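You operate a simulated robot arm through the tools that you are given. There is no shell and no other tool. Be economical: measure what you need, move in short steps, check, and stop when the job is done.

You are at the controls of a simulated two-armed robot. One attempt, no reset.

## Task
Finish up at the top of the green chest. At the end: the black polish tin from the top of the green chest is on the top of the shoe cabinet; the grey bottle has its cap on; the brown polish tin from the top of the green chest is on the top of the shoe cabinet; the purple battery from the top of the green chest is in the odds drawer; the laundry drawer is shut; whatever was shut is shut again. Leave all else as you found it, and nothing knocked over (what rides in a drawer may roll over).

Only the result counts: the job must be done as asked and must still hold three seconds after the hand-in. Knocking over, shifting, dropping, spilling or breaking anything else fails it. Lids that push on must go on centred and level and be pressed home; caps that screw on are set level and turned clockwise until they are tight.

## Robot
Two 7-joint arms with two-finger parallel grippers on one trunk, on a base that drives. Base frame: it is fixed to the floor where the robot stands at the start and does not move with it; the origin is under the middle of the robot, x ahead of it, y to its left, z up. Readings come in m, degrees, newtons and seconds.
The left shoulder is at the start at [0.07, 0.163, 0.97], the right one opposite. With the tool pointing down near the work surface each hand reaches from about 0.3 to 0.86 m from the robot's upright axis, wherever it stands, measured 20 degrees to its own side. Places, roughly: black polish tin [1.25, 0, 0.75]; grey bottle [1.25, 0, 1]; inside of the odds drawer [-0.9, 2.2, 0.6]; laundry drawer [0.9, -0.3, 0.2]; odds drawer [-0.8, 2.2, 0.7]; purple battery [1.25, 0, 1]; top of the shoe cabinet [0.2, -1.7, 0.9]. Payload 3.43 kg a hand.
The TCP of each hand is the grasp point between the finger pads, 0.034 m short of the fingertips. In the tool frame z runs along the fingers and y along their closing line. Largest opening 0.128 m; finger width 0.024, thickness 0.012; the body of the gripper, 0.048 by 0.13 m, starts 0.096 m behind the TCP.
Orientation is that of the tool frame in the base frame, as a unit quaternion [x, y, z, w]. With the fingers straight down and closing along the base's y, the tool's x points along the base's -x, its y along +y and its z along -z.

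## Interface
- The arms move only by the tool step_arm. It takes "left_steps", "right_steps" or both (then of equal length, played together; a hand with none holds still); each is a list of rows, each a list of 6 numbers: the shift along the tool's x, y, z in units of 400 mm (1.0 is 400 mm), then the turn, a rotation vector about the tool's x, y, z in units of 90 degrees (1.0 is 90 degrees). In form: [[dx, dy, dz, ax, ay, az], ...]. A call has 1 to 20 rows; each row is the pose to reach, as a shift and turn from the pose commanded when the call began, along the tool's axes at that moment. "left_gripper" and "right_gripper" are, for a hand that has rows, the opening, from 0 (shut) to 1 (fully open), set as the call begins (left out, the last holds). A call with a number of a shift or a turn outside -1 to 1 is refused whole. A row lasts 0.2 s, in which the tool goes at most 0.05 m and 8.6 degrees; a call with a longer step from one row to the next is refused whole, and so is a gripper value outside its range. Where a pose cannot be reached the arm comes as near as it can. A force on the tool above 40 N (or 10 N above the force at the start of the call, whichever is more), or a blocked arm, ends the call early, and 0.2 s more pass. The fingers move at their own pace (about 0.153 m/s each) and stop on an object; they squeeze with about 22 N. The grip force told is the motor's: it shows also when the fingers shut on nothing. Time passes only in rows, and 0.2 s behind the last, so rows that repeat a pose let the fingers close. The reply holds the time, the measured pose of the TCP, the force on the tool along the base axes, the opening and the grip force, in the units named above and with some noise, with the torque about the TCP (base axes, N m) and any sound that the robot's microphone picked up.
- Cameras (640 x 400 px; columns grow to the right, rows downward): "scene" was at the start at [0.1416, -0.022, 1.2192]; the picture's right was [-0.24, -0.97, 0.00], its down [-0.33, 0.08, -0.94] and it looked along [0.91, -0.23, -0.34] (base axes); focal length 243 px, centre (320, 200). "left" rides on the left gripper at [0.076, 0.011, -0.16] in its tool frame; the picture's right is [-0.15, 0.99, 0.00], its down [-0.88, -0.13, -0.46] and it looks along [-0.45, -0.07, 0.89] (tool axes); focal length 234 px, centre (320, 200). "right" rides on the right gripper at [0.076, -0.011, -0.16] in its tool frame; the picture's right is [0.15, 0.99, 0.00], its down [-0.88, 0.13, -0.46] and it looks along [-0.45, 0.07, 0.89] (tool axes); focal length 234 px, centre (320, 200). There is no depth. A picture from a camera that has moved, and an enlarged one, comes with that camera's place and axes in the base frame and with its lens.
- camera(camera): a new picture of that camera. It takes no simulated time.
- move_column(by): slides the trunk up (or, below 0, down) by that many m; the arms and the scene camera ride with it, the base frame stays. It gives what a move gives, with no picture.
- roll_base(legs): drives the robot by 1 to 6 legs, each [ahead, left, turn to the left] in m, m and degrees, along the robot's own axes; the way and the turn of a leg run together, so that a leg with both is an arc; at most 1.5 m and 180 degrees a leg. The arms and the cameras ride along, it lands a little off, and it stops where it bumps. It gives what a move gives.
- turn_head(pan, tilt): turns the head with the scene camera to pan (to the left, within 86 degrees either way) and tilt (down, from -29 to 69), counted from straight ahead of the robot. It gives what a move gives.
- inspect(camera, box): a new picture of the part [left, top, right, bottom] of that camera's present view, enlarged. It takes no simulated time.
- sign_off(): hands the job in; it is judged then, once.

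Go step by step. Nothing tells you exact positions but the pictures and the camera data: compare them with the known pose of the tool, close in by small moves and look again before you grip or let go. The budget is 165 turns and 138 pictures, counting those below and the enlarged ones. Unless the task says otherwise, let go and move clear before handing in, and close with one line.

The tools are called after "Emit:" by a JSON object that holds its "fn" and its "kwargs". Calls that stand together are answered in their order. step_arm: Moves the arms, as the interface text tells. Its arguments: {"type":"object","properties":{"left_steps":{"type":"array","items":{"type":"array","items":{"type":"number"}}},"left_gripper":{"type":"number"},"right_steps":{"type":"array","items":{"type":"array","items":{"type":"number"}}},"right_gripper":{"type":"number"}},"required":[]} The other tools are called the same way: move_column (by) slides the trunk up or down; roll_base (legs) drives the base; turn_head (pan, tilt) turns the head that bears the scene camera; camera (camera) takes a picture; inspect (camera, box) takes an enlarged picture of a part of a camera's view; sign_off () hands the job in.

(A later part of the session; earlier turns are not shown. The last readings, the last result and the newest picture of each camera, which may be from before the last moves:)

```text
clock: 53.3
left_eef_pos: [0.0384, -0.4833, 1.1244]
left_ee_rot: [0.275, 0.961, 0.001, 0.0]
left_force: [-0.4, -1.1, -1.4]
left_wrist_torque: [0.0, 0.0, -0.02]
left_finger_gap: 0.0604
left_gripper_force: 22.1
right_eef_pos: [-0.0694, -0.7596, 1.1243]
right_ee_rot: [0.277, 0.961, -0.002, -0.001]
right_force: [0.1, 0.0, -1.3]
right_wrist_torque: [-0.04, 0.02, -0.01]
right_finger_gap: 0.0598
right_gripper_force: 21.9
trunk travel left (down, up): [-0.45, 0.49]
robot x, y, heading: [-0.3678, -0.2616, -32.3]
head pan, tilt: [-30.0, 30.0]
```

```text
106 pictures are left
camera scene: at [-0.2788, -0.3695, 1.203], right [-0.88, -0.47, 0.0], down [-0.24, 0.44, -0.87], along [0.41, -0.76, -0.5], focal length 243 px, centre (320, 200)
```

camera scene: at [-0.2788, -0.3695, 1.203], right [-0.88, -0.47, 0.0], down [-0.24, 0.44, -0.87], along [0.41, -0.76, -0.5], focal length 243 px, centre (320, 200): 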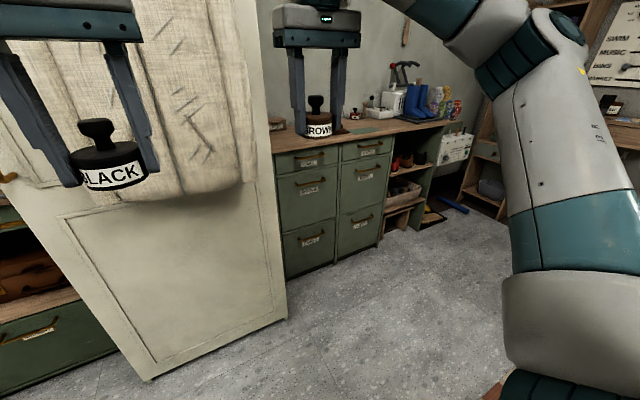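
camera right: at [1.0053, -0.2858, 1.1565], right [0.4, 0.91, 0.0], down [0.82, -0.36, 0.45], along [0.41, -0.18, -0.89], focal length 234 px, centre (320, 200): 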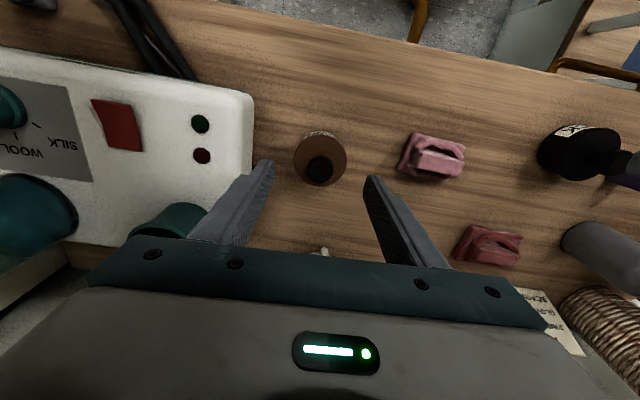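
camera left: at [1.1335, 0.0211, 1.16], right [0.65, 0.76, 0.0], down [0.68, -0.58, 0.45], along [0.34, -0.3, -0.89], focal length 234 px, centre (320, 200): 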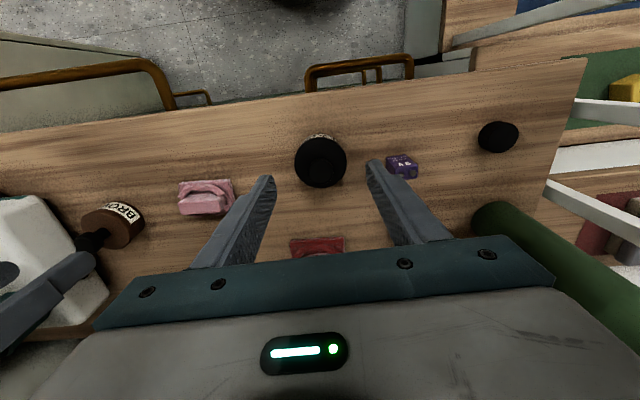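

The cabinet lies past the coat door. I drive further right to stand before it.

Emit:
{"fn": "roll_base", "kwargs": {"legs": [[0, -0.8, 0.2]]}}

Emit:
{"fn": "turn_head", "kwargs": {"pan": 0, "tilt": 35}}

Emit:
{"fn": "camera", "kwargs": {"camera": "scene"}}

```text
clock: 57.5
left_eef_pos: [-0.3718, -1.1417, 1.1232]
left_ee_rot: [0.271, 0.963, 0.0, 0.001]
left_force: [0.7, -0.1, -1.1]
left_wrist_torque: [-0.01, 0.01, -0.03]
left_finger_gap: 0.0601
left_gripper_force: 21.9
right_eef_pos: [-0.475, -1.4216, 1.1248]
right_ee_rot: [0.272, 0.962, -0.001, -0.001]
right_force: [-0.8, -0.3, -0.5]
right_wrist_torque: [0.04, 0.01, 0.0]
right_finger_gap: 0.0603
right_gripper_force: 21.9
trunk travel left (down, up): [-0.45, 0.49]
robot x, y, heading: [-0.7767, -0.9272, -31.5]
head pan, tilt: [-30.0, 30.0]
```

```text
clock: 58.5
left_eef_pos: [-0.3713, -1.1436, 1.1231]
left_ee_rot: [0.27, 0.963, 0.0, 0.001]
left_force: [0.2, -0.1, -0.7]
left_wrist_torque: [0.02, 0.0, 0.02]
left_finger_gap: 0.0604
left_gripper_force: 22.2
right_eef_pos: [-0.4739, -1.4209, 1.1242]
right_ee_rot: [0.271, 0.963, -0.001, -0.001]
right_force: [0.8, 0.4, -0.9]
right_wrist_torque: [0.0, -0.02, 0.01]
right_finger_gap: 0.0597
right_gripper_force: 21.4
trunk travel left (down, up): [-0.45, 0.49]
robot x, y, heading: [-0.7748, -0.9257, -31.4]
head pan, tilt: [0.0, 35.0]
```

```text
105 pictures are left
camera scene: at [-0.6569, -0.9988, 1.1953], right [-0.52, -0.85, 0.0], down [-0.49, 0.3, -0.82], along [0.7, -0.43, -0.57], focal length 243 px, centre (320, 200)
```

scene: 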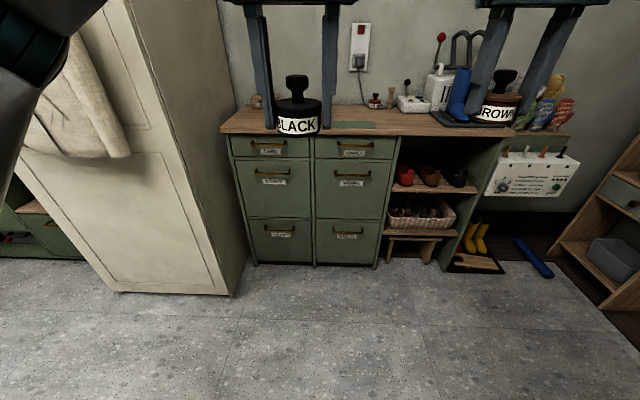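

The shoe cabinet is squarely ahead, with free wood around the green mat at the front left. I drive closer and look at the top.

Emit:
{"fn": "roll_base", "kwargs": {"legs": [[0.45, -0.03, -0.8]]}}

Emit:
{"fn": "turn_head", "kwargs": {"pan": 0, "tilt": 42}}

Emit:
{"fn": "camera", "kwargs": {"camera": "scene"}}

Emit:
{"fn": "camera", "kwargs": {"camera": "left"}}

```text
clock: 61.3
left_eef_pos: [0.005, -1.4257, 1.1242]
left_ee_rot: [0.282, 0.96, -0.001, -0.001]
left_force: [1.0, 0.5, -1.3]
left_wrist_torque: [0.02, 0.03, 0.0]
left_finger_gap: 0.0602
left_gripper_force: 21.5
right_eef_pos: [-0.1029, -1.701, 1.1252]
right_ee_rot: [0.282, 0.96, 0.0, -0.001]
right_force: [0.3, -0.6, -1.6]
right_wrist_torque: [-0.01, 0.01, 0.02]
right_finger_gap: 0.06
right_gripper_force: 22.3
trunk travel left (down, up): [-0.45, 0.49]
robot x, y, heading: [-0.3945, -1.2006, -32.8]
head pan, tilt: [0.0, 35.0]
```

```text
clock: 62.0
left_eef_pos: [0.0056, -1.4265, 1.1249]
left_ee_rot: [0.282, 0.959, 0.0, 0.0]
left_force: [-0.4, 0.6, -1.6]
left_wrist_torque: [0.0, 0.02, 0.01]
left_finger_gap: 0.0604
left_gripper_force: 21.6
right_eef_pos: [-0.1041, -1.7031, 1.1256]
right_ee_rot: [0.282, 0.96, -0.001, -0.001]
right_force: [-0.8, 0.1, -0.9]
right_wrist_torque: [-0.01, 0.01, -0.02]
right_finger_gap: 0.06
right_gripper_force: 22.4
trunk travel left (down, up): [-0.45, 0.49]
robot x, y, heading: [-0.3908, -1.2015, -32.8]
head pan, tilt: [0.0, 42.0]
```

```text
104 pictures are left
camera scene: at [-0.2802, -1.2733, 1.1848], right [-0.54, -0.84, 0.0], down [-0.56, 0.36, -0.74], along [0.63, -0.4, -0.67], focal length 243 px, centre (320, 200)
```

scene: 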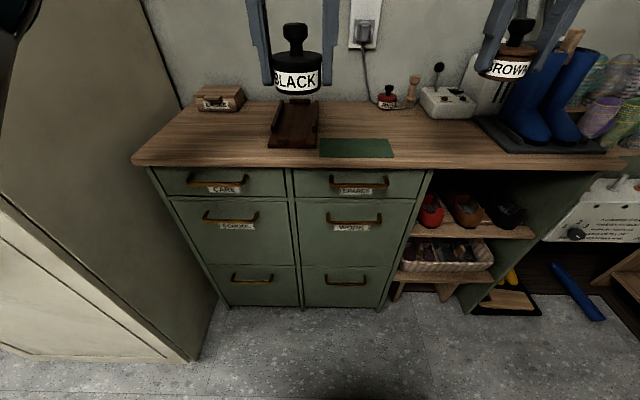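

```text
103 pictures are left
camera left: at [-0.0526, -1.3749, 1.2839], right [0.66, 0.75, 0.0], down [0.67, -0.58, 0.46], along [0.34, -0.3, -0.89], focal length 234 px, centre (320, 200)
```

left: 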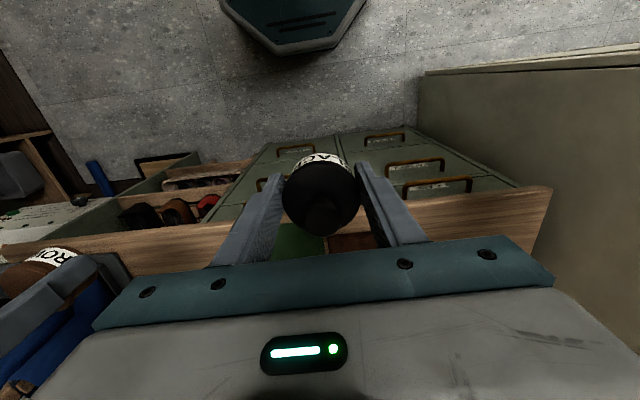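

The free spots: front left of the dark brown brush for the black tin, and between the mat and the boot tray for the brown tin. I move slightly ahead and bring both hands over those spots.

Emit:
{"fn": "roll_base", "kwargs": {"legs": [[0.08, 0, 0]]}}

Emit:
{"fn": "step_arm", "kwargs": {"left_steps": [[-0.07, 0.09, 0, 0, 0, 0], [-0.14, 0.18, 0, 0, 0, 0], [-0.21, 0.27, 0, 0, 0, 0], [-0.28, 0.36, 0, 0, 0, 0], [-0.35, 0.45, 0, 0, 0, 0], [-0.42, 0.55, 0, 0, 0, 0], [-0.5, 0.65, 0, 0, 0, 0]], "right_steps": [[-0.05, -0.02, 0, 0, 0, 0], [-0.1, -0.05, 0, 0, 0, 0], [-0.15, -0.07, 0, 0, 0, 0], [-0.2, -0.09, 0, 0, 0, 0], [-0.25, -0.12, 0, 0, 0, 0], [-0.3, -0.14, 0, 0, 0, 0], [-0.35, -0.163, 0, 0, 0, 0]]}}

Emit:
{"fn": "camera", "kwargs": {"camera": "scene"}}

Emit:
{"fn": "camera", "kwargs": {"camera": "left"}}

Emit:
{"fn": "camera", "kwargs": {"camera": "right"}}

```text
clock: 63.0
left_eef_pos: [0.0733, -1.4673, 1.124]
left_ee_rot: [0.28, 0.96, 0.0, -0.001]
left_force: [-0.9, -0.7, -2.8]
left_wrist_torque: [0.02, 0.01, -0.01]
left_finger_gap: 0.0604
left_gripper_force: 21.7
right_eef_pos: [-0.0345, -1.7448, 1.1236]
right_ee_rot: [0.281, 0.96, 0.0, -0.002]
right_force: [-0.9, -0.1, -1.0]
right_wrist_torque: [0.0, 0.03, 0.01]
right_finger_gap: 0.0602
right_gripper_force: 22.2
trunk travel left (down, up): [-0.45, 0.49]
robot x, y, heading: [-0.3314, -1.241, -32.5]
head pan, tilt: [0.0, 42.0]
```

```text
refused: row 7 steps farther than a row can; nothing moved
```

```text
102 pictures are left
camera scene: at [-0.2127, -1.316, 1.1846], right [-0.54, -0.84, 0.0], down [-0.56, 0.36, -0.74], along [0.63, -0.4, -0.67], focal length 243 px, centre (320, 200)
```

scene: 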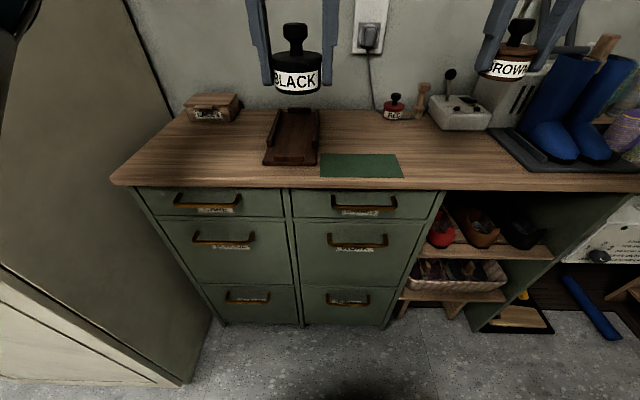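

```text
101 pictures are left
camera left: at [0.0153, -1.4169, 1.2835], right [0.66, 0.76, 0.0], down [0.67, -0.58, 0.45], along [0.34, -0.3, -0.89], focal length 234 px, centre (320, 200)
```

left: 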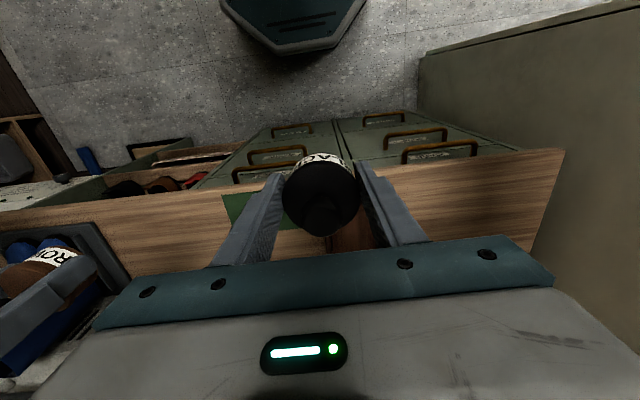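

```text
100 pictures are left
camera right: at [-0.1061, -1.7129, 1.2841], right [0.41, 0.91, 0.0], down [0.81, -0.36, 0.45], along [0.41, -0.19, -0.89], focal length 234 px, centre (320, 200)
```

right: 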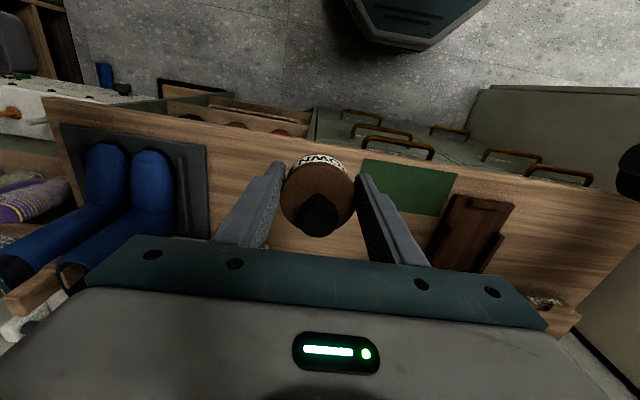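

The move was refused for a too-long last step, nothing changed. The refined targets are close to the same; I resend in eight even rows.

Emit:
{"fn": "step_arm", "kwargs": {"left_steps": [[-0.06, 0.08, 0, 0, 0, 0], [-0.12, 0.16, 0, 0, 0, 0], [-0.18, 0.24, 0, 0, 0, 0], [-0.24, 0.32, 0, 0, 0, 0], [-0.3, 0.4, 0, 0, 0, 0], [-0.36, 0.48, 0, 0, 0, 0], [-0.42, 0.56, 0, 0, 0, 0], [-0.475, 0.64, 0, 0, 0, 0]], "right_steps": [[-0.04, -0.01, 0, 0, 0, 0], [-0.08, -0.03, 0, 0, 0, 0], [-0.12, -0.04, 0, 0, 0, 0], [-0.16, -0.06, 0, 0, 0, 0], [-0.2, -0.07, 0, 0, 0, 0], [-0.24, -0.09, 0, 0, 0, 0], [-0.28, -0.1, 0, 0, 0, 0], [-0.312, -0.112, 0, 0, 0, 0]]}}

Emit:
{"fn": "camera", "kwargs": {"camera": "scene"}}

Emit:
{"fn": "camera", "kwargs": {"camera": "left"}}

Emit:
{"fn": "camera", "kwargs": {"camera": "right"}}

```text
clock: 64.8
left_eef_pos: [0.3739, -1.3499, 1.124]
left_ee_rot: [0.28, 0.96, -0.001, -0.001]
left_force: [0.6, -0.3, -1.0]
left_wrist_torque: [0.03, 0.02, 0.05]
left_finger_gap: 0.0604
left_gripper_force: 22.3
right_eef_pos: [0.0482, -1.8475, 1.1258]
right_ee_rot: [0.281, 0.96, -0.001, -0.001]
right_force: [0.1, -0.1, -1.3]
right_wrist_torque: [0.02, -0.01, 0.0]
right_finger_gap: 0.0601
right_gripper_force: 22.1
trunk travel left (down, up): [-0.45, 0.49]
robot x, y, heading: [-0.3291, -1.2458, -32.4]
head pan, tilt: [0.0, 42.0]
```

```text
99 pictures are left
camera scene: at [-0.2124, -1.3152, 1.1846], right [-0.54, -0.84, 0.0], down [-0.56, 0.36, -0.74], along [0.63, -0.4, -0.67], focal length 243 px, centre (320, 200)
```

scene: 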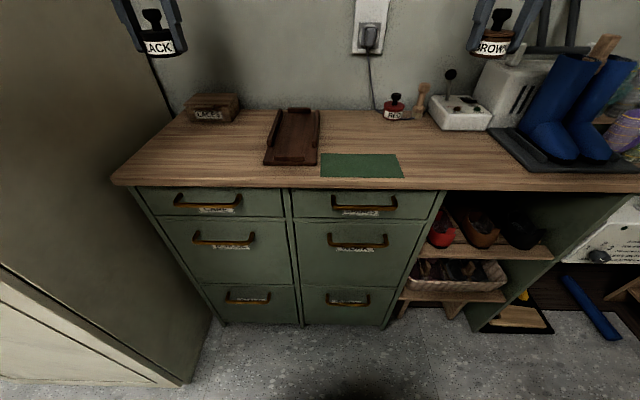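

```text
98 pictures are left
camera left: at [0.3153, -1.2997, 1.2834], right [0.66, 0.76, 0.0], down [0.67, -0.58, 0.46], along [0.34, -0.3, -0.89], focal length 234 px, centre (320, 200)
```

left: 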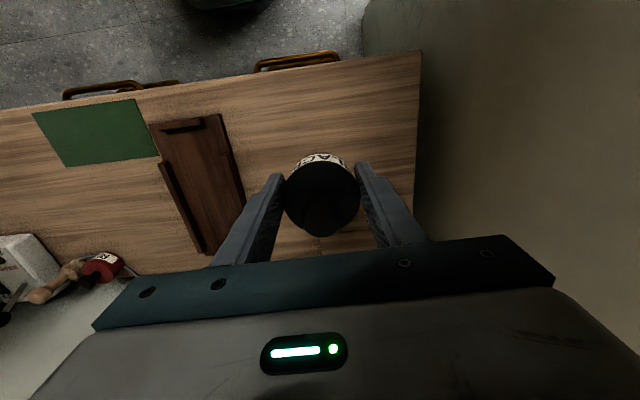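

```text
97 pictures are left
camera right: at [-0.0226, -1.817, 1.286], right [0.41, 0.91, 0.0], down [0.81, -0.36, 0.45], along [0.41, -0.19, -0.89], focal length 234 px, centre (320, 200)
```

right: 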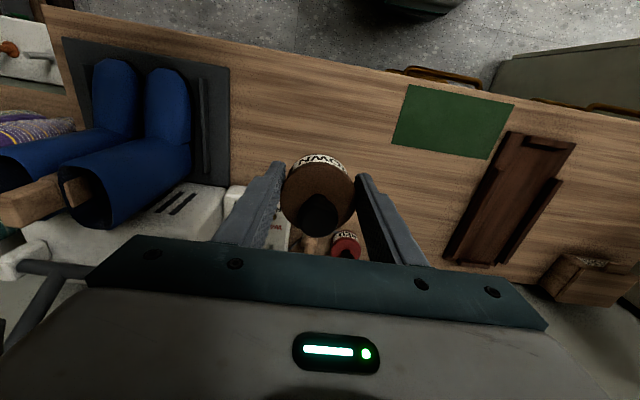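

Both tins hover over free wood. I descend to about 1 cm above the top.

Emit:
{"fn": "step_arm", "kwargs": {"left_steps": [[0, 0, 0.11, 0, 0, 0], [0, 0, 0.22, 0, 0, 0], [0, 0, 0.33, 0, 0, 0], [0, 0, 0.43, 0, 0, 0], [0, 0, 0.5, 0, 0, 0]], "right_steps": [[0, 0, 0.11, 0, 0, 0], [0, 0, 0.22, 0, 0, 0], [0, 0, 0.33, 0, 0, 0], [0, 0, 0.43, 0, 0, 0], [0, 0, 0.5, 0, 0, 0]]}}

Emit:
{"fn": "camera", "kwargs": {"camera": "scene"}}

```text
clock: 66.2
left_eef_pos: [0.3485, -1.3902, 0.9388]
left_ee_rot: [0.293, 0.956, 0.007, 0.011]
left_force: [0.4, 0.0, -1.0]
left_wrist_torque: [-0.01, 0.03, 0.0]
left_finger_gap: 0.0603
left_gripper_force: 21.7
right_eef_pos: [0.0152, -1.8715, 0.9261]
right_ee_rot: [0.289, 0.957, 0.007, 0.006]
right_force: [-0.2, -0.1, -1.7]
right_wrist_torque: [0.04, -0.02, -0.02]
right_finger_gap: 0.0601
right_gripper_force: 22.0
trunk travel left (down, up): [-0.45, 0.49]
robot x, y, heading: [-0.3312, -1.2566, -33.7]
head pan, tilt: [0.0, 42.0]
stopped in row 5 (left hand): the arm was blocked; the commanded pose is now the measured one
```

```text
96 pictures are left
camera scene: at [-0.2376, -1.3371, 1.186], right [-0.55, -0.83, -0.02], down [-0.54, 0.38, -0.75], along [0.63, -0.4, -0.66], focal length 243 px, centre (320, 200)
```

scene: 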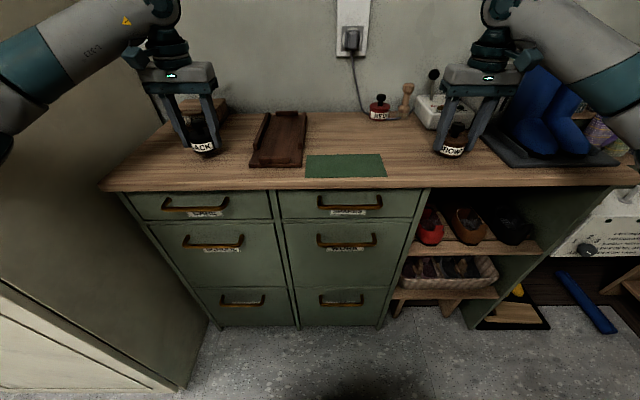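

The left elbow seems to have met the wardrobe side. I raise both hands again and then shift the base to the right.

Emit:
{"fn": "step_arm", "kwargs": {"left_steps": [[0, 0, -0.1, 0, 0, 0], [0, -0.02, -0.2, 0, 0, 0], [0, -0.05, -0.3, 0, 0, 0]], "right_steps": [[0, 0, -0.1, 0, 0, 0], [0, 0, -0.2, 0, 0, 0], [0, 0, -0.3, 0, 0, 0]]}}

Emit:
{"fn": "camera", "kwargs": {"camera": "scene"}}

```text
clock: 67.0
left_eef_pos: [0.356, -1.3874, 1.051]
left_ee_rot: [0.29, 0.957, -0.001, 0.003]
left_force: [-0.4, 0.5, -1.4]
left_wrist_torque: [0.01, -0.06, -0.01]
left_finger_gap: 0.0605
left_gripper_force: 22.4
right_eef_pos: [0.0365, -1.8603, 1.0454]
right_ee_rot: [0.288, 0.958, 0.0, 0.0]
right_force: [0.1, 0.3, -0.9]
right_wrist_torque: [0.04, -0.04, -0.01]
right_finger_gap: 0.0605
right_gripper_force: 22.1
trunk travel left (down, up): [-0.45, 0.49]
robot x, y, heading: [-0.3293, -1.2469, -33.4]
head pan, tilt: [0.0, 42.0]
```

```text
95 pictures are left
camera scene: at [-0.2154, -1.3227, 1.1852], right [-0.55, -0.84, 0.0], down [-0.56, 0.37, -0.74], along [0.62, -0.41, -0.67], focal length 243 px, centre (320, 200)
```

scene: 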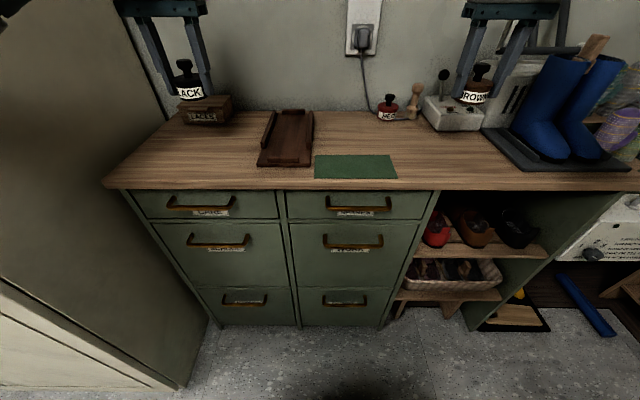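

The robot is level again and nothing was disturbed. I place the brown tin first with the right hand, slowly for the last bit.

Emit:
{"fn": "step_arm", "kwargs": {"right_steps": [[0, 0, 0.1, 0, 0, 0], [0, 0, 0.2, 0, 0, 0], [0, 0, 0.3, 0, 0, 0], [0, 0, 0.335, 0, 0, 0]]}}

Emit:
{"fn": "inspect", "kwargs": {"camera": "scene", "box": [380, 60, 560, 180]}}

```text
clock: 68.0
left_eef_pos: [0.3534, -1.3897, 1.0493]
left_ee_rot: [0.29, 0.957, -0.001, 0.004]
left_force: [0.4, -1.0, -1.2]
left_wrist_torque: [-0.02, 0.01, 0.01]
left_finger_gap: 0.0602
left_gripper_force: 22.2
right_eef_pos: [0.0331, -1.8616, 0.9125]
right_ee_rot: [0.288, 0.958, -0.001, 0.001]
right_force: [-1.2, -1.0, 15.6]
right_wrist_torque: [0.04, -0.16, 0.09]
right_finger_gap: 0.0608
right_gripper_force: 22.1
trunk travel left (down, up): [-0.45, 0.49]
robot x, y, heading: [-0.3296, -1.2502, -33.3]
head pan, tilt: [0.0, 42.0]
```

```text
3.33 times, centred on (470, 120) of scene
camera zoom: at [-0.2153, -1.3229, 1.1854], right [-0.55, -0.83, 0.0], down [-0.56, 0.37, -0.74], along [0.62, -0.41, -0.67], focal length 809 px, centre (-180, 467)
```

zoom: 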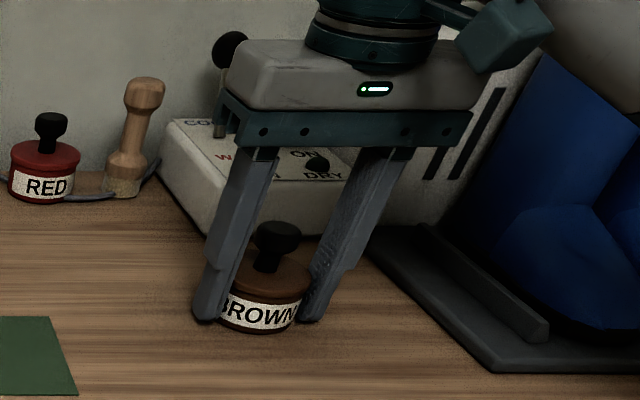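

The tin is on the surface (upward force felt). I release gently with a modest opening, then lift.

Emit:
{"fn": "step_arm", "kwargs": {"right_steps": [[0, 0, -0.003, 0, 0, 0], [0, 0, -0.003, 0, 0, 0], [0, 0, -0.003, 0, 0, 0]], "right_gripper": 0.62}}

Emit:
{"fn": "step_arm", "kwargs": {"right_steps": [[0, 0, -0.05, 0, 0, 0], [0, 0, -0.15, 0, 0, 0], [0, 0, -0.27, 0, 0, 0], [0, 0, -0.39, 0, 0, 0], [0, 0, -0.5, 0, 0, 0], [0.1, 0.02, -0.5, 0, 0, 0], [0.2, 0.04, -0.5, 0, 0, 0], [0.3, 0.06, -0.5, 0, 0, 0], [0.4, 0.08, -0.5, 0, 0, 0], [0.5, 0.1, -0.5, 0, 0, 0]]}}

Emit:
{"fn": "camera", "kwargs": {"camera": "scene"}}

```text
clock: 68.8
left_eef_pos: [0.3557, -1.3914, 1.0488]
left_ee_rot: [0.289, 0.957, 0.0, 0.002]
left_force: [0.1, -0.1, -1.1]
left_wrist_torque: [-0.02, 0.01, -0.04]
left_finger_gap: 0.0603
left_gripper_force: 22.0
right_eef_pos: [0.0336, -1.8625, 0.9112]
right_ee_rot: [0.289, 0.957, -0.001, -0.001]
right_force: [0.0, -0.7, 0.1]
right_wrist_torque: [-0.01, 0.04, -0.01]
right_finger_gap: 0.0799
right_gripper_force: 0.1
trunk travel left (down, up): [-0.45, 0.49]
robot x, y, heading: [-0.3249, -1.2508, -33.6]
head pan, tilt: [0.0, 42.0]
heard: snap
```

```text
clock: 71.0
left_eef_pos: [0.3545, -1.3903, 1.0488]
left_ee_rot: [0.29, 0.957, -0.001, 0.002]
left_force: [0.3, 0.3, -1.2]
left_wrist_torque: [0.02, 0.01, -0.01]
left_finger_gap: 0.0603
left_gripper_force: 22.2
right_eef_pos: [-0.11, -1.7178, 1.1146]
right_ee_rot: [0.288, 0.958, -0.001, 0.0]
right_force: [-0.6, 0.0, -0.1]
right_wrist_torque: [-0.01, -0.02, -0.02]
right_finger_gap: 0.0792
right_gripper_force: 0.1
trunk travel left (down, up): [-0.45, 0.49]
robot x, y, heading: [-0.3269, -1.2514, -33.3]
head pan, tilt: [0.0, 42.0]
```

```text
93 pictures are left
camera scene: at [-0.2149, -1.3236, 1.1849], right [-0.55, -0.83, 0.0], down [-0.56, 0.37, -0.74], along [0.62, -0.41, -0.67], focal length 243 px, centre (320, 200)
```

scene: 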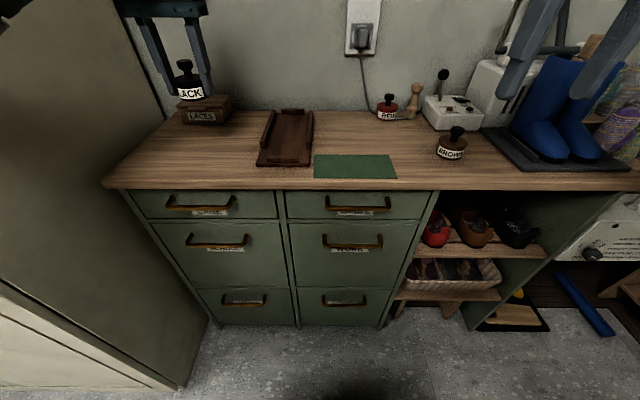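

The brown tin stands well. I shift the base right 0.18 m so the left arm's elbow clears the wardrobe, then reach left again with the black tin.

Emit:
{"fn": "roll_base", "kwargs": {"legs": [[0, -0.18, 1.0]]}}

Emit:
{"fn": "step_arm", "kwargs": {"left_steps": [[0, 0.1, 0, 0, 0, 0], [0, 0.2, 0, 0, 0, 0], [0, 0.3, 0, 0, 0, 0], [0, 0.4, 0, 0, 0, 0], [0, 0.5, 0, 0, 0, 0]]}}

Emit:
{"fn": "camera", "kwargs": {"camera": "scene"}}

Emit:
{"fn": "camera", "kwargs": {"camera": "left"}}

```text
clock: 72.5
left_eef_pos: [0.2646, -1.5236, 1.0484]
left_ee_rot: [0.279, 0.96, 0.0, 0.002]
left_force: [-0.1, -0.5, -0.6]
left_wrist_torque: [0.05, 0.07, 0.0]
left_finger_gap: 0.0605
left_gripper_force: 22.5
right_eef_pos: [-0.1934, -1.8604, 1.1128]
right_ee_rot: [0.278, 0.961, 0.0, -0.001]
right_force: [0.1, -0.1, 0.3]
right_wrist_torque: [0.0, -0.05, 0.0]
right_finger_gap: 0.0796
right_gripper_force: 0.1
trunk travel left (down, up): [-0.45, 0.49]
robot x, y, heading: [-0.4208, -1.4025, -31.8]
head pan, tilt: [0.0, 42.0]
```

```text
clock: 73.7
left_eef_pos: [0.3752, -1.3536, 1.0458]
left_ee_rot: [0.28, 0.96, -0.001, 0.001]
left_force: [0.3, 0.4, -0.5]
left_wrist_torque: [-0.03, 0.06, 0.03]
left_finger_gap: 0.0601
left_gripper_force: 22.0
right_eef_pos: [-0.1924, -1.859, 1.1142]
right_ee_rot: [0.278, 0.961, -0.002, -0.001]
right_force: [1.0, -0.3, -0.1]
right_wrist_torque: [-0.02, -0.01, 0.03]
right_finger_gap: 0.0794
right_gripper_force: 0.1
trunk travel left (down, up): [-0.45, 0.49]
robot x, y, heading: [-0.4209, -1.398, -32.2]
head pan, tilt: [0.0, 42.0]
```

```text
92 pictures are left
camera scene: at [-0.3065, -1.4668, 1.1848], right [-0.53, -0.85, 0.0], down [-0.57, 0.36, -0.74], along [0.63, -0.4, -0.67], focal length 243 px, centre (320, 200)
```

scene: 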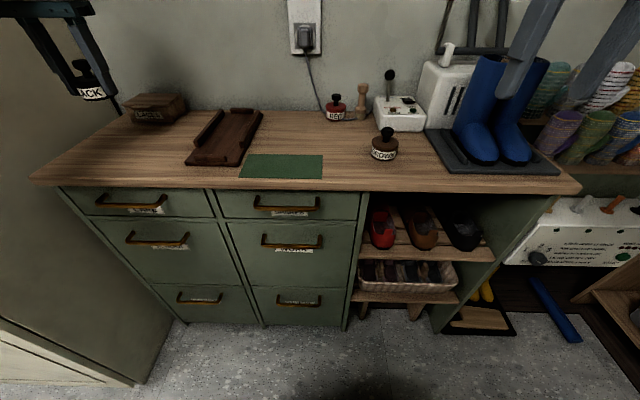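

```text
91 pictures are left
camera left: at [0.3164, -1.3033, 1.206], right [0.65, 0.76, 0.0], down [0.67, -0.58, 0.46], along [0.35, -0.3, -0.89], focal length 234 px, centre (320, 200)
```

left: 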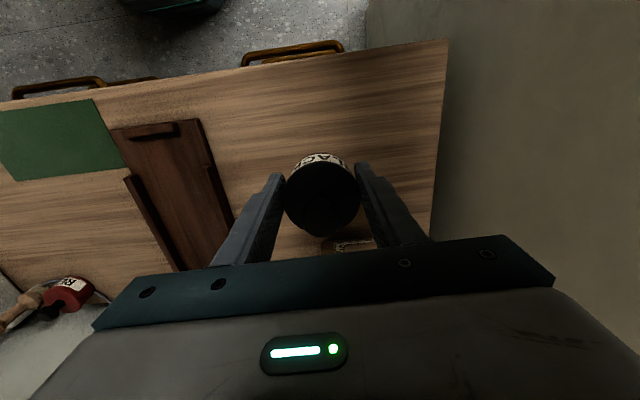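

The black tin is over free wood between the brush tray and the edge. I lower it carefully.

Emit:
{"fn": "step_arm", "kwargs": {"left_steps": [[0, 0, 0.1, 0, 0, 0], [0, 0, 0.2, 0, 0, 0], [0, 0, 0.29, 0, 0, 0]]}}

Emit:
{"fn": "camera", "kwargs": {"camera": "scene"}}

```text
clock: 74.5
left_eef_pos: [0.3725, -1.3526, 0.9312]
left_ee_rot: [0.28, 0.96, -0.002, 0.001]
left_force: [0.5, -0.1, -1.0]
left_wrist_torque: [-0.04, 0.02, 0.0]
left_finger_gap: 0.0602
left_gripper_force: 22.2
right_eef_pos: [-0.1925, -1.859, 1.1139]
right_ee_rot: [0.278, 0.961, -0.002, -0.001]
right_force: [0.6, 1.0, 0.3]
right_wrist_torque: [0.01, 0.02, -0.02]
right_finger_gap: 0.0794
right_gripper_force: 0.1
trunk travel left (down, up): [-0.45, 0.49]
robot x, y, heading: [-0.4223, -1.3979, -32.3]
head pan, tilt: [0.0, 42.0]
```

```text
90 pictures are left
camera scene: at [-0.3057, -1.4672, 1.1848], right [-0.53, -0.85, 0.0], down [-0.57, 0.36, -0.74], along [0.63, -0.4, -0.67], focal length 243 px, centre (320, 200)
```

scene: 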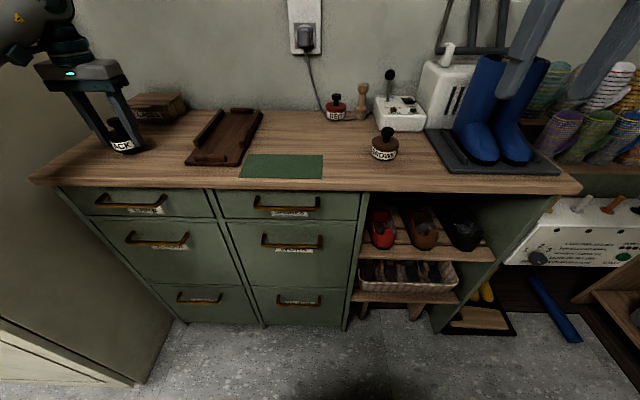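

No obstruction this time. Final slow lowering to contact.

Emit:
{"fn": "step_arm", "kwargs": {"left_steps": [[0, 0, 0.02, 0, 0, 0], [0, 0, 0.035, 0, 0, 0], [0, 0, 0.045, 0, 0, 0], [0, 0, 0.05, 0, 0, 0]]}}

Emit:
{"fn": "inspect", "kwargs": {"camera": "scene", "box": [30, 50, 210, 190]}}

```text
clock: 75.5
left_eef_pos: [0.3701, -1.3537, 0.9156]
left_ee_rot: [0.28, 0.96, -0.001, 0.004]
left_force: [3.6, 0.2, 14.9]
left_wrist_torque: [0.13, 0.11, 0.0]
left_finger_gap: 0.0599
left_gripper_force: 22.4
right_eef_pos: [-0.194, -1.8595, 1.1137]
right_ee_rot: [0.278, 0.96, 0.0, 0.0]
right_force: [-0.3, 0.0, 0.1]
right_wrist_torque: [-0.01, -0.01, 0.03]
right_finger_gap: 0.0793
right_gripper_force: 0.0
trunk travel left (down, up): [-0.45, 0.49]
robot x, y, heading: [-0.4235, -1.3947, -32.3]
head pan, tilt: [0.0, 42.0]
```

```text
2.86 times, centred on (120, 120) of scene
camera zoom: at [-0.3082, -1.4677, 1.1852], right [-0.53, -0.85, 0.0], down [-0.57, 0.36, -0.74], along [0.63, -0.4, -0.67], focal length 694 px, centre (891, 429)
```

zoom: 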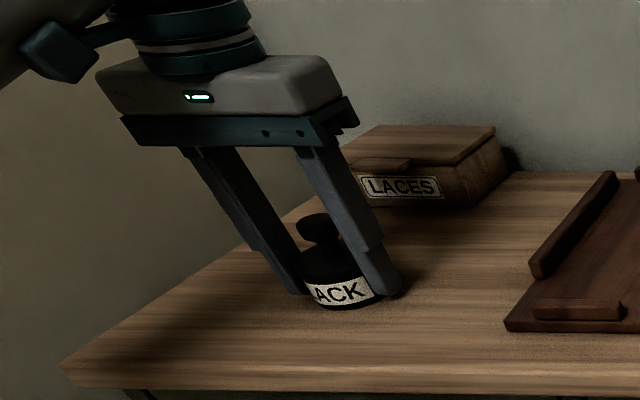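

Contact is felt and the tin stands on the wood. I release, lift and draw back.

Emit:
{"fn": "step_arm", "kwargs": {"left_steps": [[0, 0, -0.006, 0, 0, 0], [0, 0, -0.006, 0, 0, 0], [0, 0, -0.006, 0, 0, 0]], "left_gripper": 0.62}}

Emit:
{"fn": "step_arm", "kwargs": {"left_steps": [[0, 0, -0.05, 0, 0, 0], [0, 0, -0.15, 0, 0, 0], [0, 0, -0.25, 0, 0, 0], [0, 0, -0.35, 0, 0, 0], [0, 0, -0.45, 0, 0, 0], [0.03, -0.1, -0.5, 0, 0, 0], [0.06, -0.2, -0.5, 0, 0, 0], [0.1, -0.3, -0.5, 0, 0, 0], [0.15, -0.4, -0.5, 0, 0, 0], [0.22, -0.48, -0.5, 0, 0, 0], [0.32, -0.48, -0.5, 0, 0, 0], [0.42, -0.48, -0.5, 0, 0, 0], [0.52, -0.48, -0.5, 0, 0, 0]]}}

Emit:
{"fn": "camera", "kwargs": {"camera": "scene"}}

```text
clock: 76.3
left_eef_pos: [0.3721, -1.3539, 0.9137]
left_ee_rot: [0.28, 0.96, -0.001, 0.002]
left_force: [-0.1, -0.4, -0.4]
left_wrist_torque: [0.02, 0.0, 0.01]
left_finger_gap: 0.0795
left_gripper_force: 0.0
right_eef_pos: [-0.193, -1.8596, 1.1134]
right_ee_rot: [0.278, 0.961, 0.0, -0.002]
right_force: [-0.2, -0.2, 0.3]
right_wrist_torque: [-0.04, -0.04, 0.0]
right_finger_gap: 0.0794
right_gripper_force: 0.2
trunk travel left (down, up): [-0.45, 0.49]
robot x, y, heading: [-0.4216, -1.3981, -32.3]
head pan, tilt: [0.0, 42.0]
heard: snap
```

```text
clock: 79.1
left_eef_pos: [0.0921, -1.4064, 1.1122]
left_ee_rot: [0.279, 0.96, 0.0, 0.002]
left_force: [0.6, 0.2, 0.6]
left_wrist_torque: [0.01, 0.02, -0.04]
left_finger_gap: 0.0796
left_gripper_force: 0.1
right_eef_pos: [-0.1935, -1.8576, 1.114]
right_ee_rot: [0.278, 0.961, -0.001, -0.001]
right_force: [0.8, 0.6, 0.1]
right_wrist_torque: [-0.04, -0.02, 0.02]
right_finger_gap: 0.0794
right_gripper_force: 0.0
trunk travel left (down, up): [-0.45, 0.49]
robot x, y, heading: [-0.4209, -1.3982, -32.3]
head pan, tilt: [0.0, 42.0]
```

```text
88 pictures are left
camera scene: at [-0.3077, -1.4666, 1.185], right [-0.53, -0.85, 0.0], down [-0.57, 0.36, -0.74], along [0.63, -0.4, -0.67], focal length 243 px, centre (320, 200)
```

scene: 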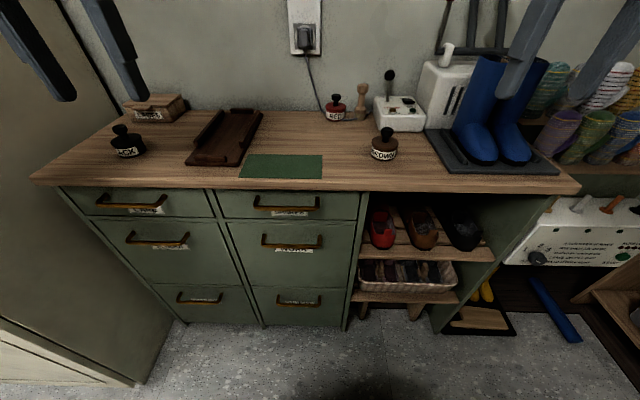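

Both tins stand on the shoe cabinet. I drive back to the chest.

Emit:
{"fn": "roll_base", "kwargs": {"legs": [[-0.6, 0, 0], [0, 1.0, 0], [0, 1.0, 0]]}}

Emit:
{"fn": "camera", "kwargs": {"camera": "scene"}}

```text
clock: 92.1
left_eef_pos: [0.6878, 0.5499, 1.1109]
left_ee_rot: [0.301, 0.954, 0.0, 0.001]
left_force: [-0.1, -0.1, 0.7]
left_wrist_torque: [-0.01, 0.03, 0.04]
left_finger_gap: 0.0793
left_gripper_force: 0.0
right_eef_pos: [0.3814, 0.1123, 1.1123]
right_ee_rot: [0.3, 0.954, -0.001, -0.001]
right_force: [-0.4, 0.9, -0.8]
right_wrist_torque: [-0.01, 0.0, 0.01]
right_finger_gap: 0.0795
right_gripper_force: 0.0
trunk travel left (down, up): [-0.45, 0.49]
robot x, y, heading: [0.174, 0.5863, -34.6]
head pan, tilt: [0.0, 42.0]
```

```text
87 pictures are left
camera scene: at [0.2854, 0.5092, 1.1848], right [-0.57, -0.82, 0.0], down [-0.55, 0.38, -0.74], along [0.61, -0.42, -0.67], focal length 243 px, centre (320, 200)
```

scene: 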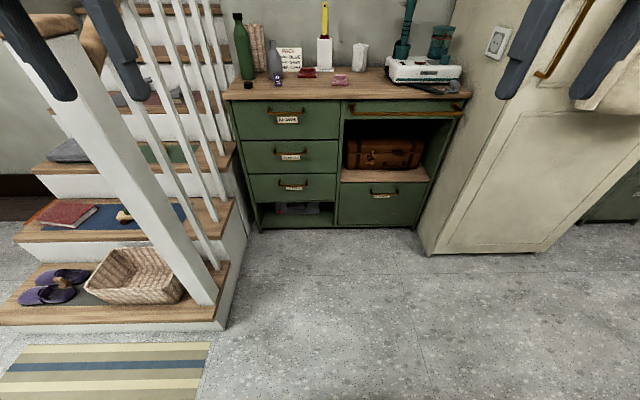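

I'm in front of the chest with heading -34.6°. I bring the left hand inward to keep clear of the stair post, square up and drive in.

Emit:
{"fn": "step_arm", "kwargs": {"left_steps": [[0, -0.1, -0.05, 0, 0, 0], [0, -0.2, -0.1, 0, 0, 0], [0, -0.3, -0.15, 0, 0, 0], [0, -0.4, -0.15, 0, 0, 0]], "right_steps": [[0, 0, -0.05, 0, 0, 0], [0, 0, -0.1, 0, 0, 0], [0, 0, -0.15, 0, 0, 0], [0, 0, -0.15, 0, 0, 0]]}}

Emit:
{"fn": "roll_base", "kwargs": {"legs": [[0, 0, 2.4], [0.57, 0.04, 0]]}}

Emit:
{"fn": "camera", "kwargs": {"camera": "scene"}}

```text
clock: 93.1
left_eef_pos: [0.5926, 0.4176, 1.1727]
left_ee_rot: [0.301, 0.954, 0.0, 0.001]
left_force: [0.6, 0.3, -0.8]
left_wrist_torque: [0.05, 0.04, 0.01]
left_finger_gap: 0.0792
left_gripper_force: 0.0
right_eef_pos: [0.3812, 0.1117, 1.1713]
right_ee_rot: [0.3, 0.954, 0.001, -0.001]
right_force: [0.0, 0.7, 0.5]
right_wrist_torque: [0.02, 0.02, -0.02]
right_finger_gap: 0.0795
right_gripper_force: 0.1
trunk travel left (down, up): [-0.45, 0.49]
robot x, y, heading: [0.1748, 0.5841, -34.9]
head pan, tilt: [0.0, 42.0]
```

```text
clock: 96.7
left_eef_pos: [1.0678, 0.1899, 1.1934]
left_ee_rot: [0.265, 0.964, 0.003, 0.028]
left_force: [-0.1, -0.9, -1.0]
left_wrist_torque: [0.04, 0.01, -0.01]
left_finger_gap: 0.0794
left_gripper_force: 0.2
right_eef_pos: [0.8834, -0.1331, 1.1796]
right_ee_rot: [0.263, 0.965, 0.005, 0.014]
right_force: [0.5, 0.4, 0.0]
right_wrist_torque: [0.02, 0.1, -0.02]
right_finger_gap: 0.0795
right_gripper_force: 0.1
trunk travel left (down, up): [-0.45, 0.49]
robot x, y, heading: [0.6789, 0.3218, -30.6]
head pan, tilt: [0.0, 42.0]
```

```text
86 pictures are left
camera scene: at [0.7572, 0.2536, 1.1887], right [-0.51, -0.86, -0.02], down [-0.55, 0.34, -0.76], along [0.66, -0.37, -0.65], focal length 243 px, centre (320, 200)
```

scene: 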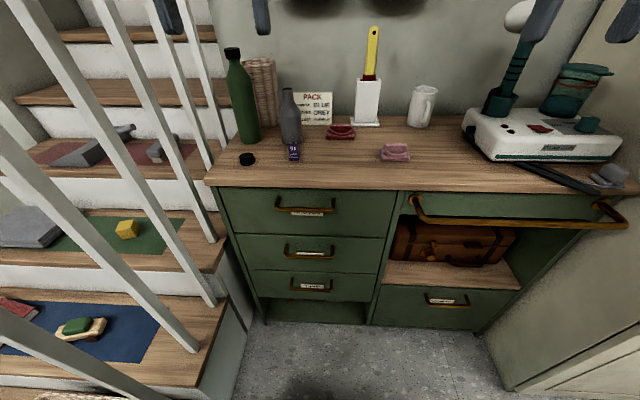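

The robot is slightly tilted, so something (likely the left elbow on the stair post) is pressing. I move the base to the right to free it.

Emit:
{"fn": "roll_base", "kwargs": {"legs": [[-0.02, -0.08, -1.5]]}}

Emit:
{"fn": "turn_head", "kwargs": {"pan": 60, "tilt": 30}}

Emit:
{"fn": "camera", "kwargs": {"camera": "scene"}}

```text
clock: 97.8
left_eef_pos: [1.0418, 0.1225, 1.1784]
left_ee_rot: [0.278, 0.961, -0.003, 0.011]
left_force: [-0.1, 0.0, 0.0]
left_wrist_torque: [-0.01, -0.02, 0.02]
left_finger_gap: 0.0794
left_gripper_force: 0.0
right_eef_pos: [0.8476, -0.1943, 1.1716]
right_ee_rot: [0.275, 0.961, -0.001, -0.002]
right_force: [0.4, -0.2, -1.1]
right_wrist_torque: [0.0, 0.03, 0.02]
right_finger_gap: 0.0796
right_gripper_force: 0.0
trunk travel left (down, up): [-0.45, 0.49]
robot x, y, heading: [0.6152, 0.2644, -32.1]
head pan, tilt: [0.0, 42.0]
```

```text
clock: 99.1
left_eef_pos: [1.0395, 0.1205, 1.1801]
left_ee_rot: [0.277, 0.961, -0.002, 0.012]
left_force: [-0.5, 0.1, -0.3]
left_wrist_torque: [0.0, -0.01, -0.04]
left_finger_gap: 0.0795
left_gripper_force: 0.1
right_eef_pos: [0.8469, -0.1965, 1.1719]
right_ee_rot: [0.275, 0.961, 0.0, -0.002]
right_force: [0.4, -0.2, 0.6]
right_wrist_torque: [0.01, -0.01, -0.03]
right_finger_gap: 0.0796
right_gripper_force: 0.1
trunk travel left (down, up): [-0.45, 0.49]
robot x, y, heading: [0.6161, 0.2617, -31.4]
head pan, tilt: [60.0, 30.0]
```

```text
85 pictures are left
camera scene: at [0.7397, 0.2799, 1.2031], right [0.47, -0.88, 0.0], down [-0.44, -0.24, -0.87], along [0.76, 0.41, -0.5], focal length 243 px, centre (320, 200)
```

scene: 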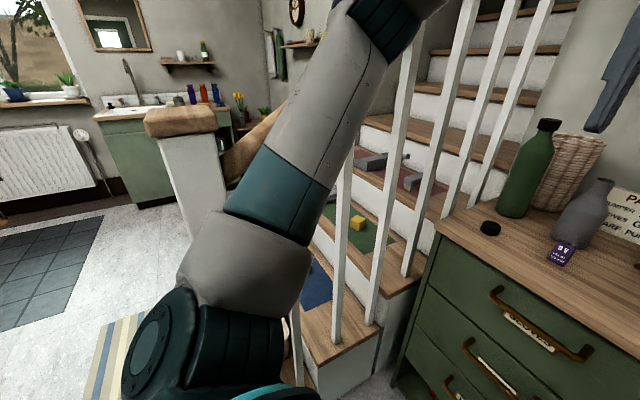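

The left forearm is close to the balusters. I'll re-approach standing further right and turned left about 18°, so the left elbow stays clear of the stairs.

Emit:
{"fn": "roll_base", "kwargs": {"legs": [[-0.25, -0.2, 0], [0, 0, 17.5], [0.32, -0.1, 0]]}}

Emit:
{"fn": "step_arm", "kwargs": {"left_steps": [[0, 0, 0, 0.002, 0.015, 0], [0, 0, 0, 0.002, 0.015, 0]]}}

Emit:
{"fn": "turn_head", "kwargs": {"pan": 10, "tilt": 42}}

Emit:
{"fn": "camera", "kwargs": {"camera": "scene"}}

```text
clock: 103.6
left_eef_pos: [0.9462, 0.0992, 1.18]
left_ee_rot: [0.145, 0.989, -0.002, 0.011]
left_force: [0.0, 0.8, -1.0]
left_wrist_torque: [-0.08, 0.06, 0.02]
left_finger_gap: 0.0794
left_gripper_force: 0.1
right_eef_pos: [0.8526, -0.241, 1.1743]
right_ee_rot: [0.127, 0.992, -0.022, -0.003]
right_force: [1.1, -0.6, 0.1]
right_wrist_torque: [-0.01, -0.02, -0.03]
right_finger_gap: 0.0794
right_gripper_force: 0.1
trunk travel left (down, up): [-0.45, 0.49]
robot x, y, heading: [0.4998, 0.119, -16.3]
head pan, tilt: [60.0, 30.0]
stopped in leg 3: the robot was blocked; the commanded pose is now the measured one
```

```text
clock: 104.4
left_eef_pos: [0.9421, 0.1, 1.1807]
left_ee_rot: [0.144, 0.99, -0.002, 0.003]
left_force: [0.2, 0.1, -0.2]
left_wrist_torque: [-0.06, -0.02, 0.0]
left_finger_gap: 0.0793
left_gripper_force: 0.0
right_eef_pos: [0.8526, -0.2391, 1.1748]
right_ee_rot: [0.123, 0.992, -0.023, -0.002]
right_force: [0.2, 0.5, 0.0]
right_wrist_torque: [0.03, 0.01, 0.0]
right_finger_gap: 0.0793
right_gripper_force: 0.1
trunk travel left (down, up): [-0.45, 0.49]
robot x, y, heading: [0.4987, 0.1163, -15.8]
head pan, tilt: [60.0, 30.0]
stopped in row 2 (left hand): the arm was blocked; the commanded pose is now the measured one
```

```text
clock: 105.6
left_eef_pos: [0.9449, 0.1006, 1.1796]
left_ee_rot: [0.145, 0.989, -0.003, 0.001]
left_force: [-0.2, 0.2, 0.1]
left_wrist_torque: [0.01, -0.01, -0.02]
left_finger_gap: 0.0796
left_gripper_force: 0.1
right_eef_pos: [0.8528, -0.2407, 1.1749]
right_ee_rot: [0.125, 0.992, -0.023, -0.004]
right_force: [-0.9, -0.8, 0.5]
right_wrist_torque: [-0.02, 0.04, 0.0]
right_finger_gap: 0.0795
right_gripper_force: 0.1
trunk travel left (down, up): [-0.45, 0.49]
robot x, y, heading: [0.5017, 0.1184, -16.2]
head pan, tilt: [10.0, 42.0]
```

```text
84 pictures are left
camera scene: at [0.637, 0.1144, 1.1843], right [-0.1, -0.99, 0.02], down [-0.67, 0.05, -0.74], along [0.74, -0.09, -0.67], focal length 243 px, centre (320, 200)
```

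scene: 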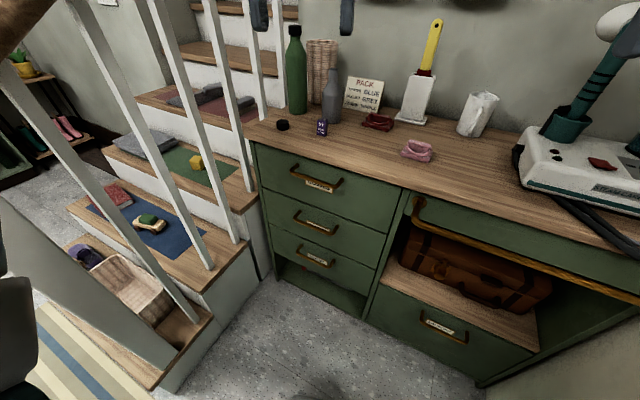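

Now the right arm is pressing on something on its side. I shift left to relieve it and look right.

Emit:
{"fn": "roll_base", "kwargs": {"legs": [[-0.03, 0.1, 0]]}}

Emit:
{"fn": "turn_head", "kwargs": {"pan": -50, "tilt": 30}}

Emit:
{"fn": "camera", "kwargs": {"camera": "scene"}}

```text
clock: 106.8
left_eef_pos: [0.9403, 0.18, 1.1807]
left_ee_rot: [0.144, 0.99, 0.006, 0.002]
left_force: [0.1, 0.5, 0.3]
left_wrist_torque: [-0.08, 0.03, 0.01]
left_finger_gap: 0.0794
left_gripper_force: 0.0
right_eef_pos: [0.8471, -0.1626, 1.1695]
right_ee_rot: [0.127, 0.992, -0.011, -0.003]
right_force: [0.0, 0.1, -0.7]
right_wrist_torque: [-0.02, 0.02, 0.0]
right_finger_gap: 0.0795
right_gripper_force: 0.0
trunk travel left (down, up): [-0.45, 0.49]
robot x, y, heading: [0.4977, 0.2153, -16.2]
head pan, tilt: [10.0, 42.0]
```

```text
clock: 108.1
left_eef_pos: [0.9397, 0.1771, 1.1804]
left_ee_rot: [0.144, 0.99, 0.007, 0.001]
left_force: [0.1, -0.6, -0.9]
left_wrist_torque: [-0.01, 0.02, 0.02]
left_finger_gap: 0.0796
left_gripper_force: 0.1
right_eef_pos: [0.8468, -0.1641, 1.1687]
right_ee_rot: [0.128, 0.992, -0.01, -0.003]
right_force: [-0.8, 0.2, 0.5]
right_wrist_torque: [-0.04, -0.01, 0.01]
right_finger_gap: 0.0796
right_gripper_force: 0.0
trunk travel left (down, up): [-0.45, 0.49]
robot x, y, heading: [0.4983, 0.2165, -16.2]
head pan, tilt: [-50.0, 30.0]
```

```text
83 pictures are left
camera scene: at [0.5855, 0.1193, 1.2031], right [-0.91, -0.41, 0.0], down [-0.2, 0.46, -0.87], along [0.35, -0.79, -0.5], focal length 243 px, centre (320, 200)
```

scene: 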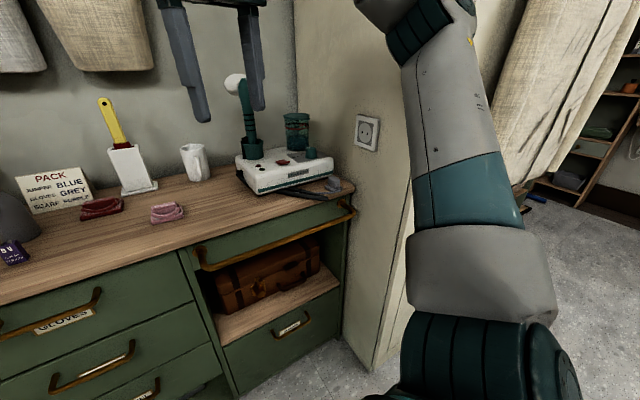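

The right forearm is now clear of the door. I edge ahead and check for tilt.

Emit:
{"fn": "roll_base", "kwargs": {"legs": [[0.1, 0.02, 0]]}}

Emit:
{"fn": "turn_head", "kwargs": {"pan": 10, "tilt": 42}}

Emit:
{"fn": "camera", "kwargs": {"camera": "scene"}}

```text
clock: 109.2
left_eef_pos: [1.042, 0.168, 1.1799]
left_ee_rot: [0.144, 0.99, 0.006, 0.001]
left_force: [0.4, -0.1, -0.4]
left_wrist_torque: [-0.04, 0.01, 0.0]
left_finger_gap: 0.0793
left_gripper_force: 0.1
right_eef_pos: [0.9518, -0.1729, 1.1683]
right_ee_rot: [0.129, 0.992, -0.011, -0.003]
right_force: [-0.1, 0.2, 0.2]
right_wrist_torque: [-0.01, 0.03, 0.0]
right_finger_gap: 0.0794
right_gripper_force: 0.0
trunk travel left (down, up): [-0.45, 0.49]
robot x, y, heading: [0.6034, 0.2029, -16.3]
head pan, tilt: [-50.0, 30.0]
```

```text
clock: 110.5
left_eef_pos: [1.0421, 0.17, 1.1813]
left_ee_rot: [0.145, 0.989, 0.006, 0.002]
left_force: [0.4, 0.1, 0.9]
left_wrist_torque: [0.04, 0.02, -0.01]
left_finger_gap: 0.0795
left_gripper_force: 0.0
right_eef_pos: [0.9501, -0.1735, 1.1681]
right_ee_rot: [0.129, 0.992, -0.01, -0.002]
right_force: [-0.1, -0.1, -1.4]
right_wrist_torque: [0.01, 0.02, -0.01]
right_finger_gap: 0.0795
right_gripper_force: 0.1
trunk travel left (down, up): [-0.45, 0.49]
robot x, y, heading: [0.6044, 0.2072, -16.2]
head pan, tilt: [10.0, 42.0]
```

```text
82 pictures are left
camera scene: at [0.7351, 0.1839, 1.1848], right [-0.11, -0.99, 0.0], down [-0.67, 0.07, -0.74], along [0.74, -0.08, -0.67], focal length 243 px, centre (320, 200)
```

scene: 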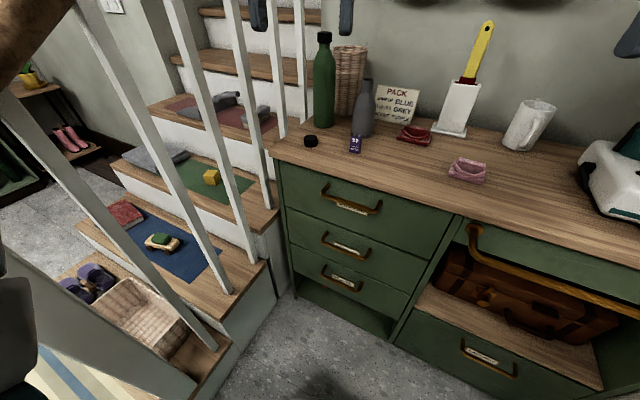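

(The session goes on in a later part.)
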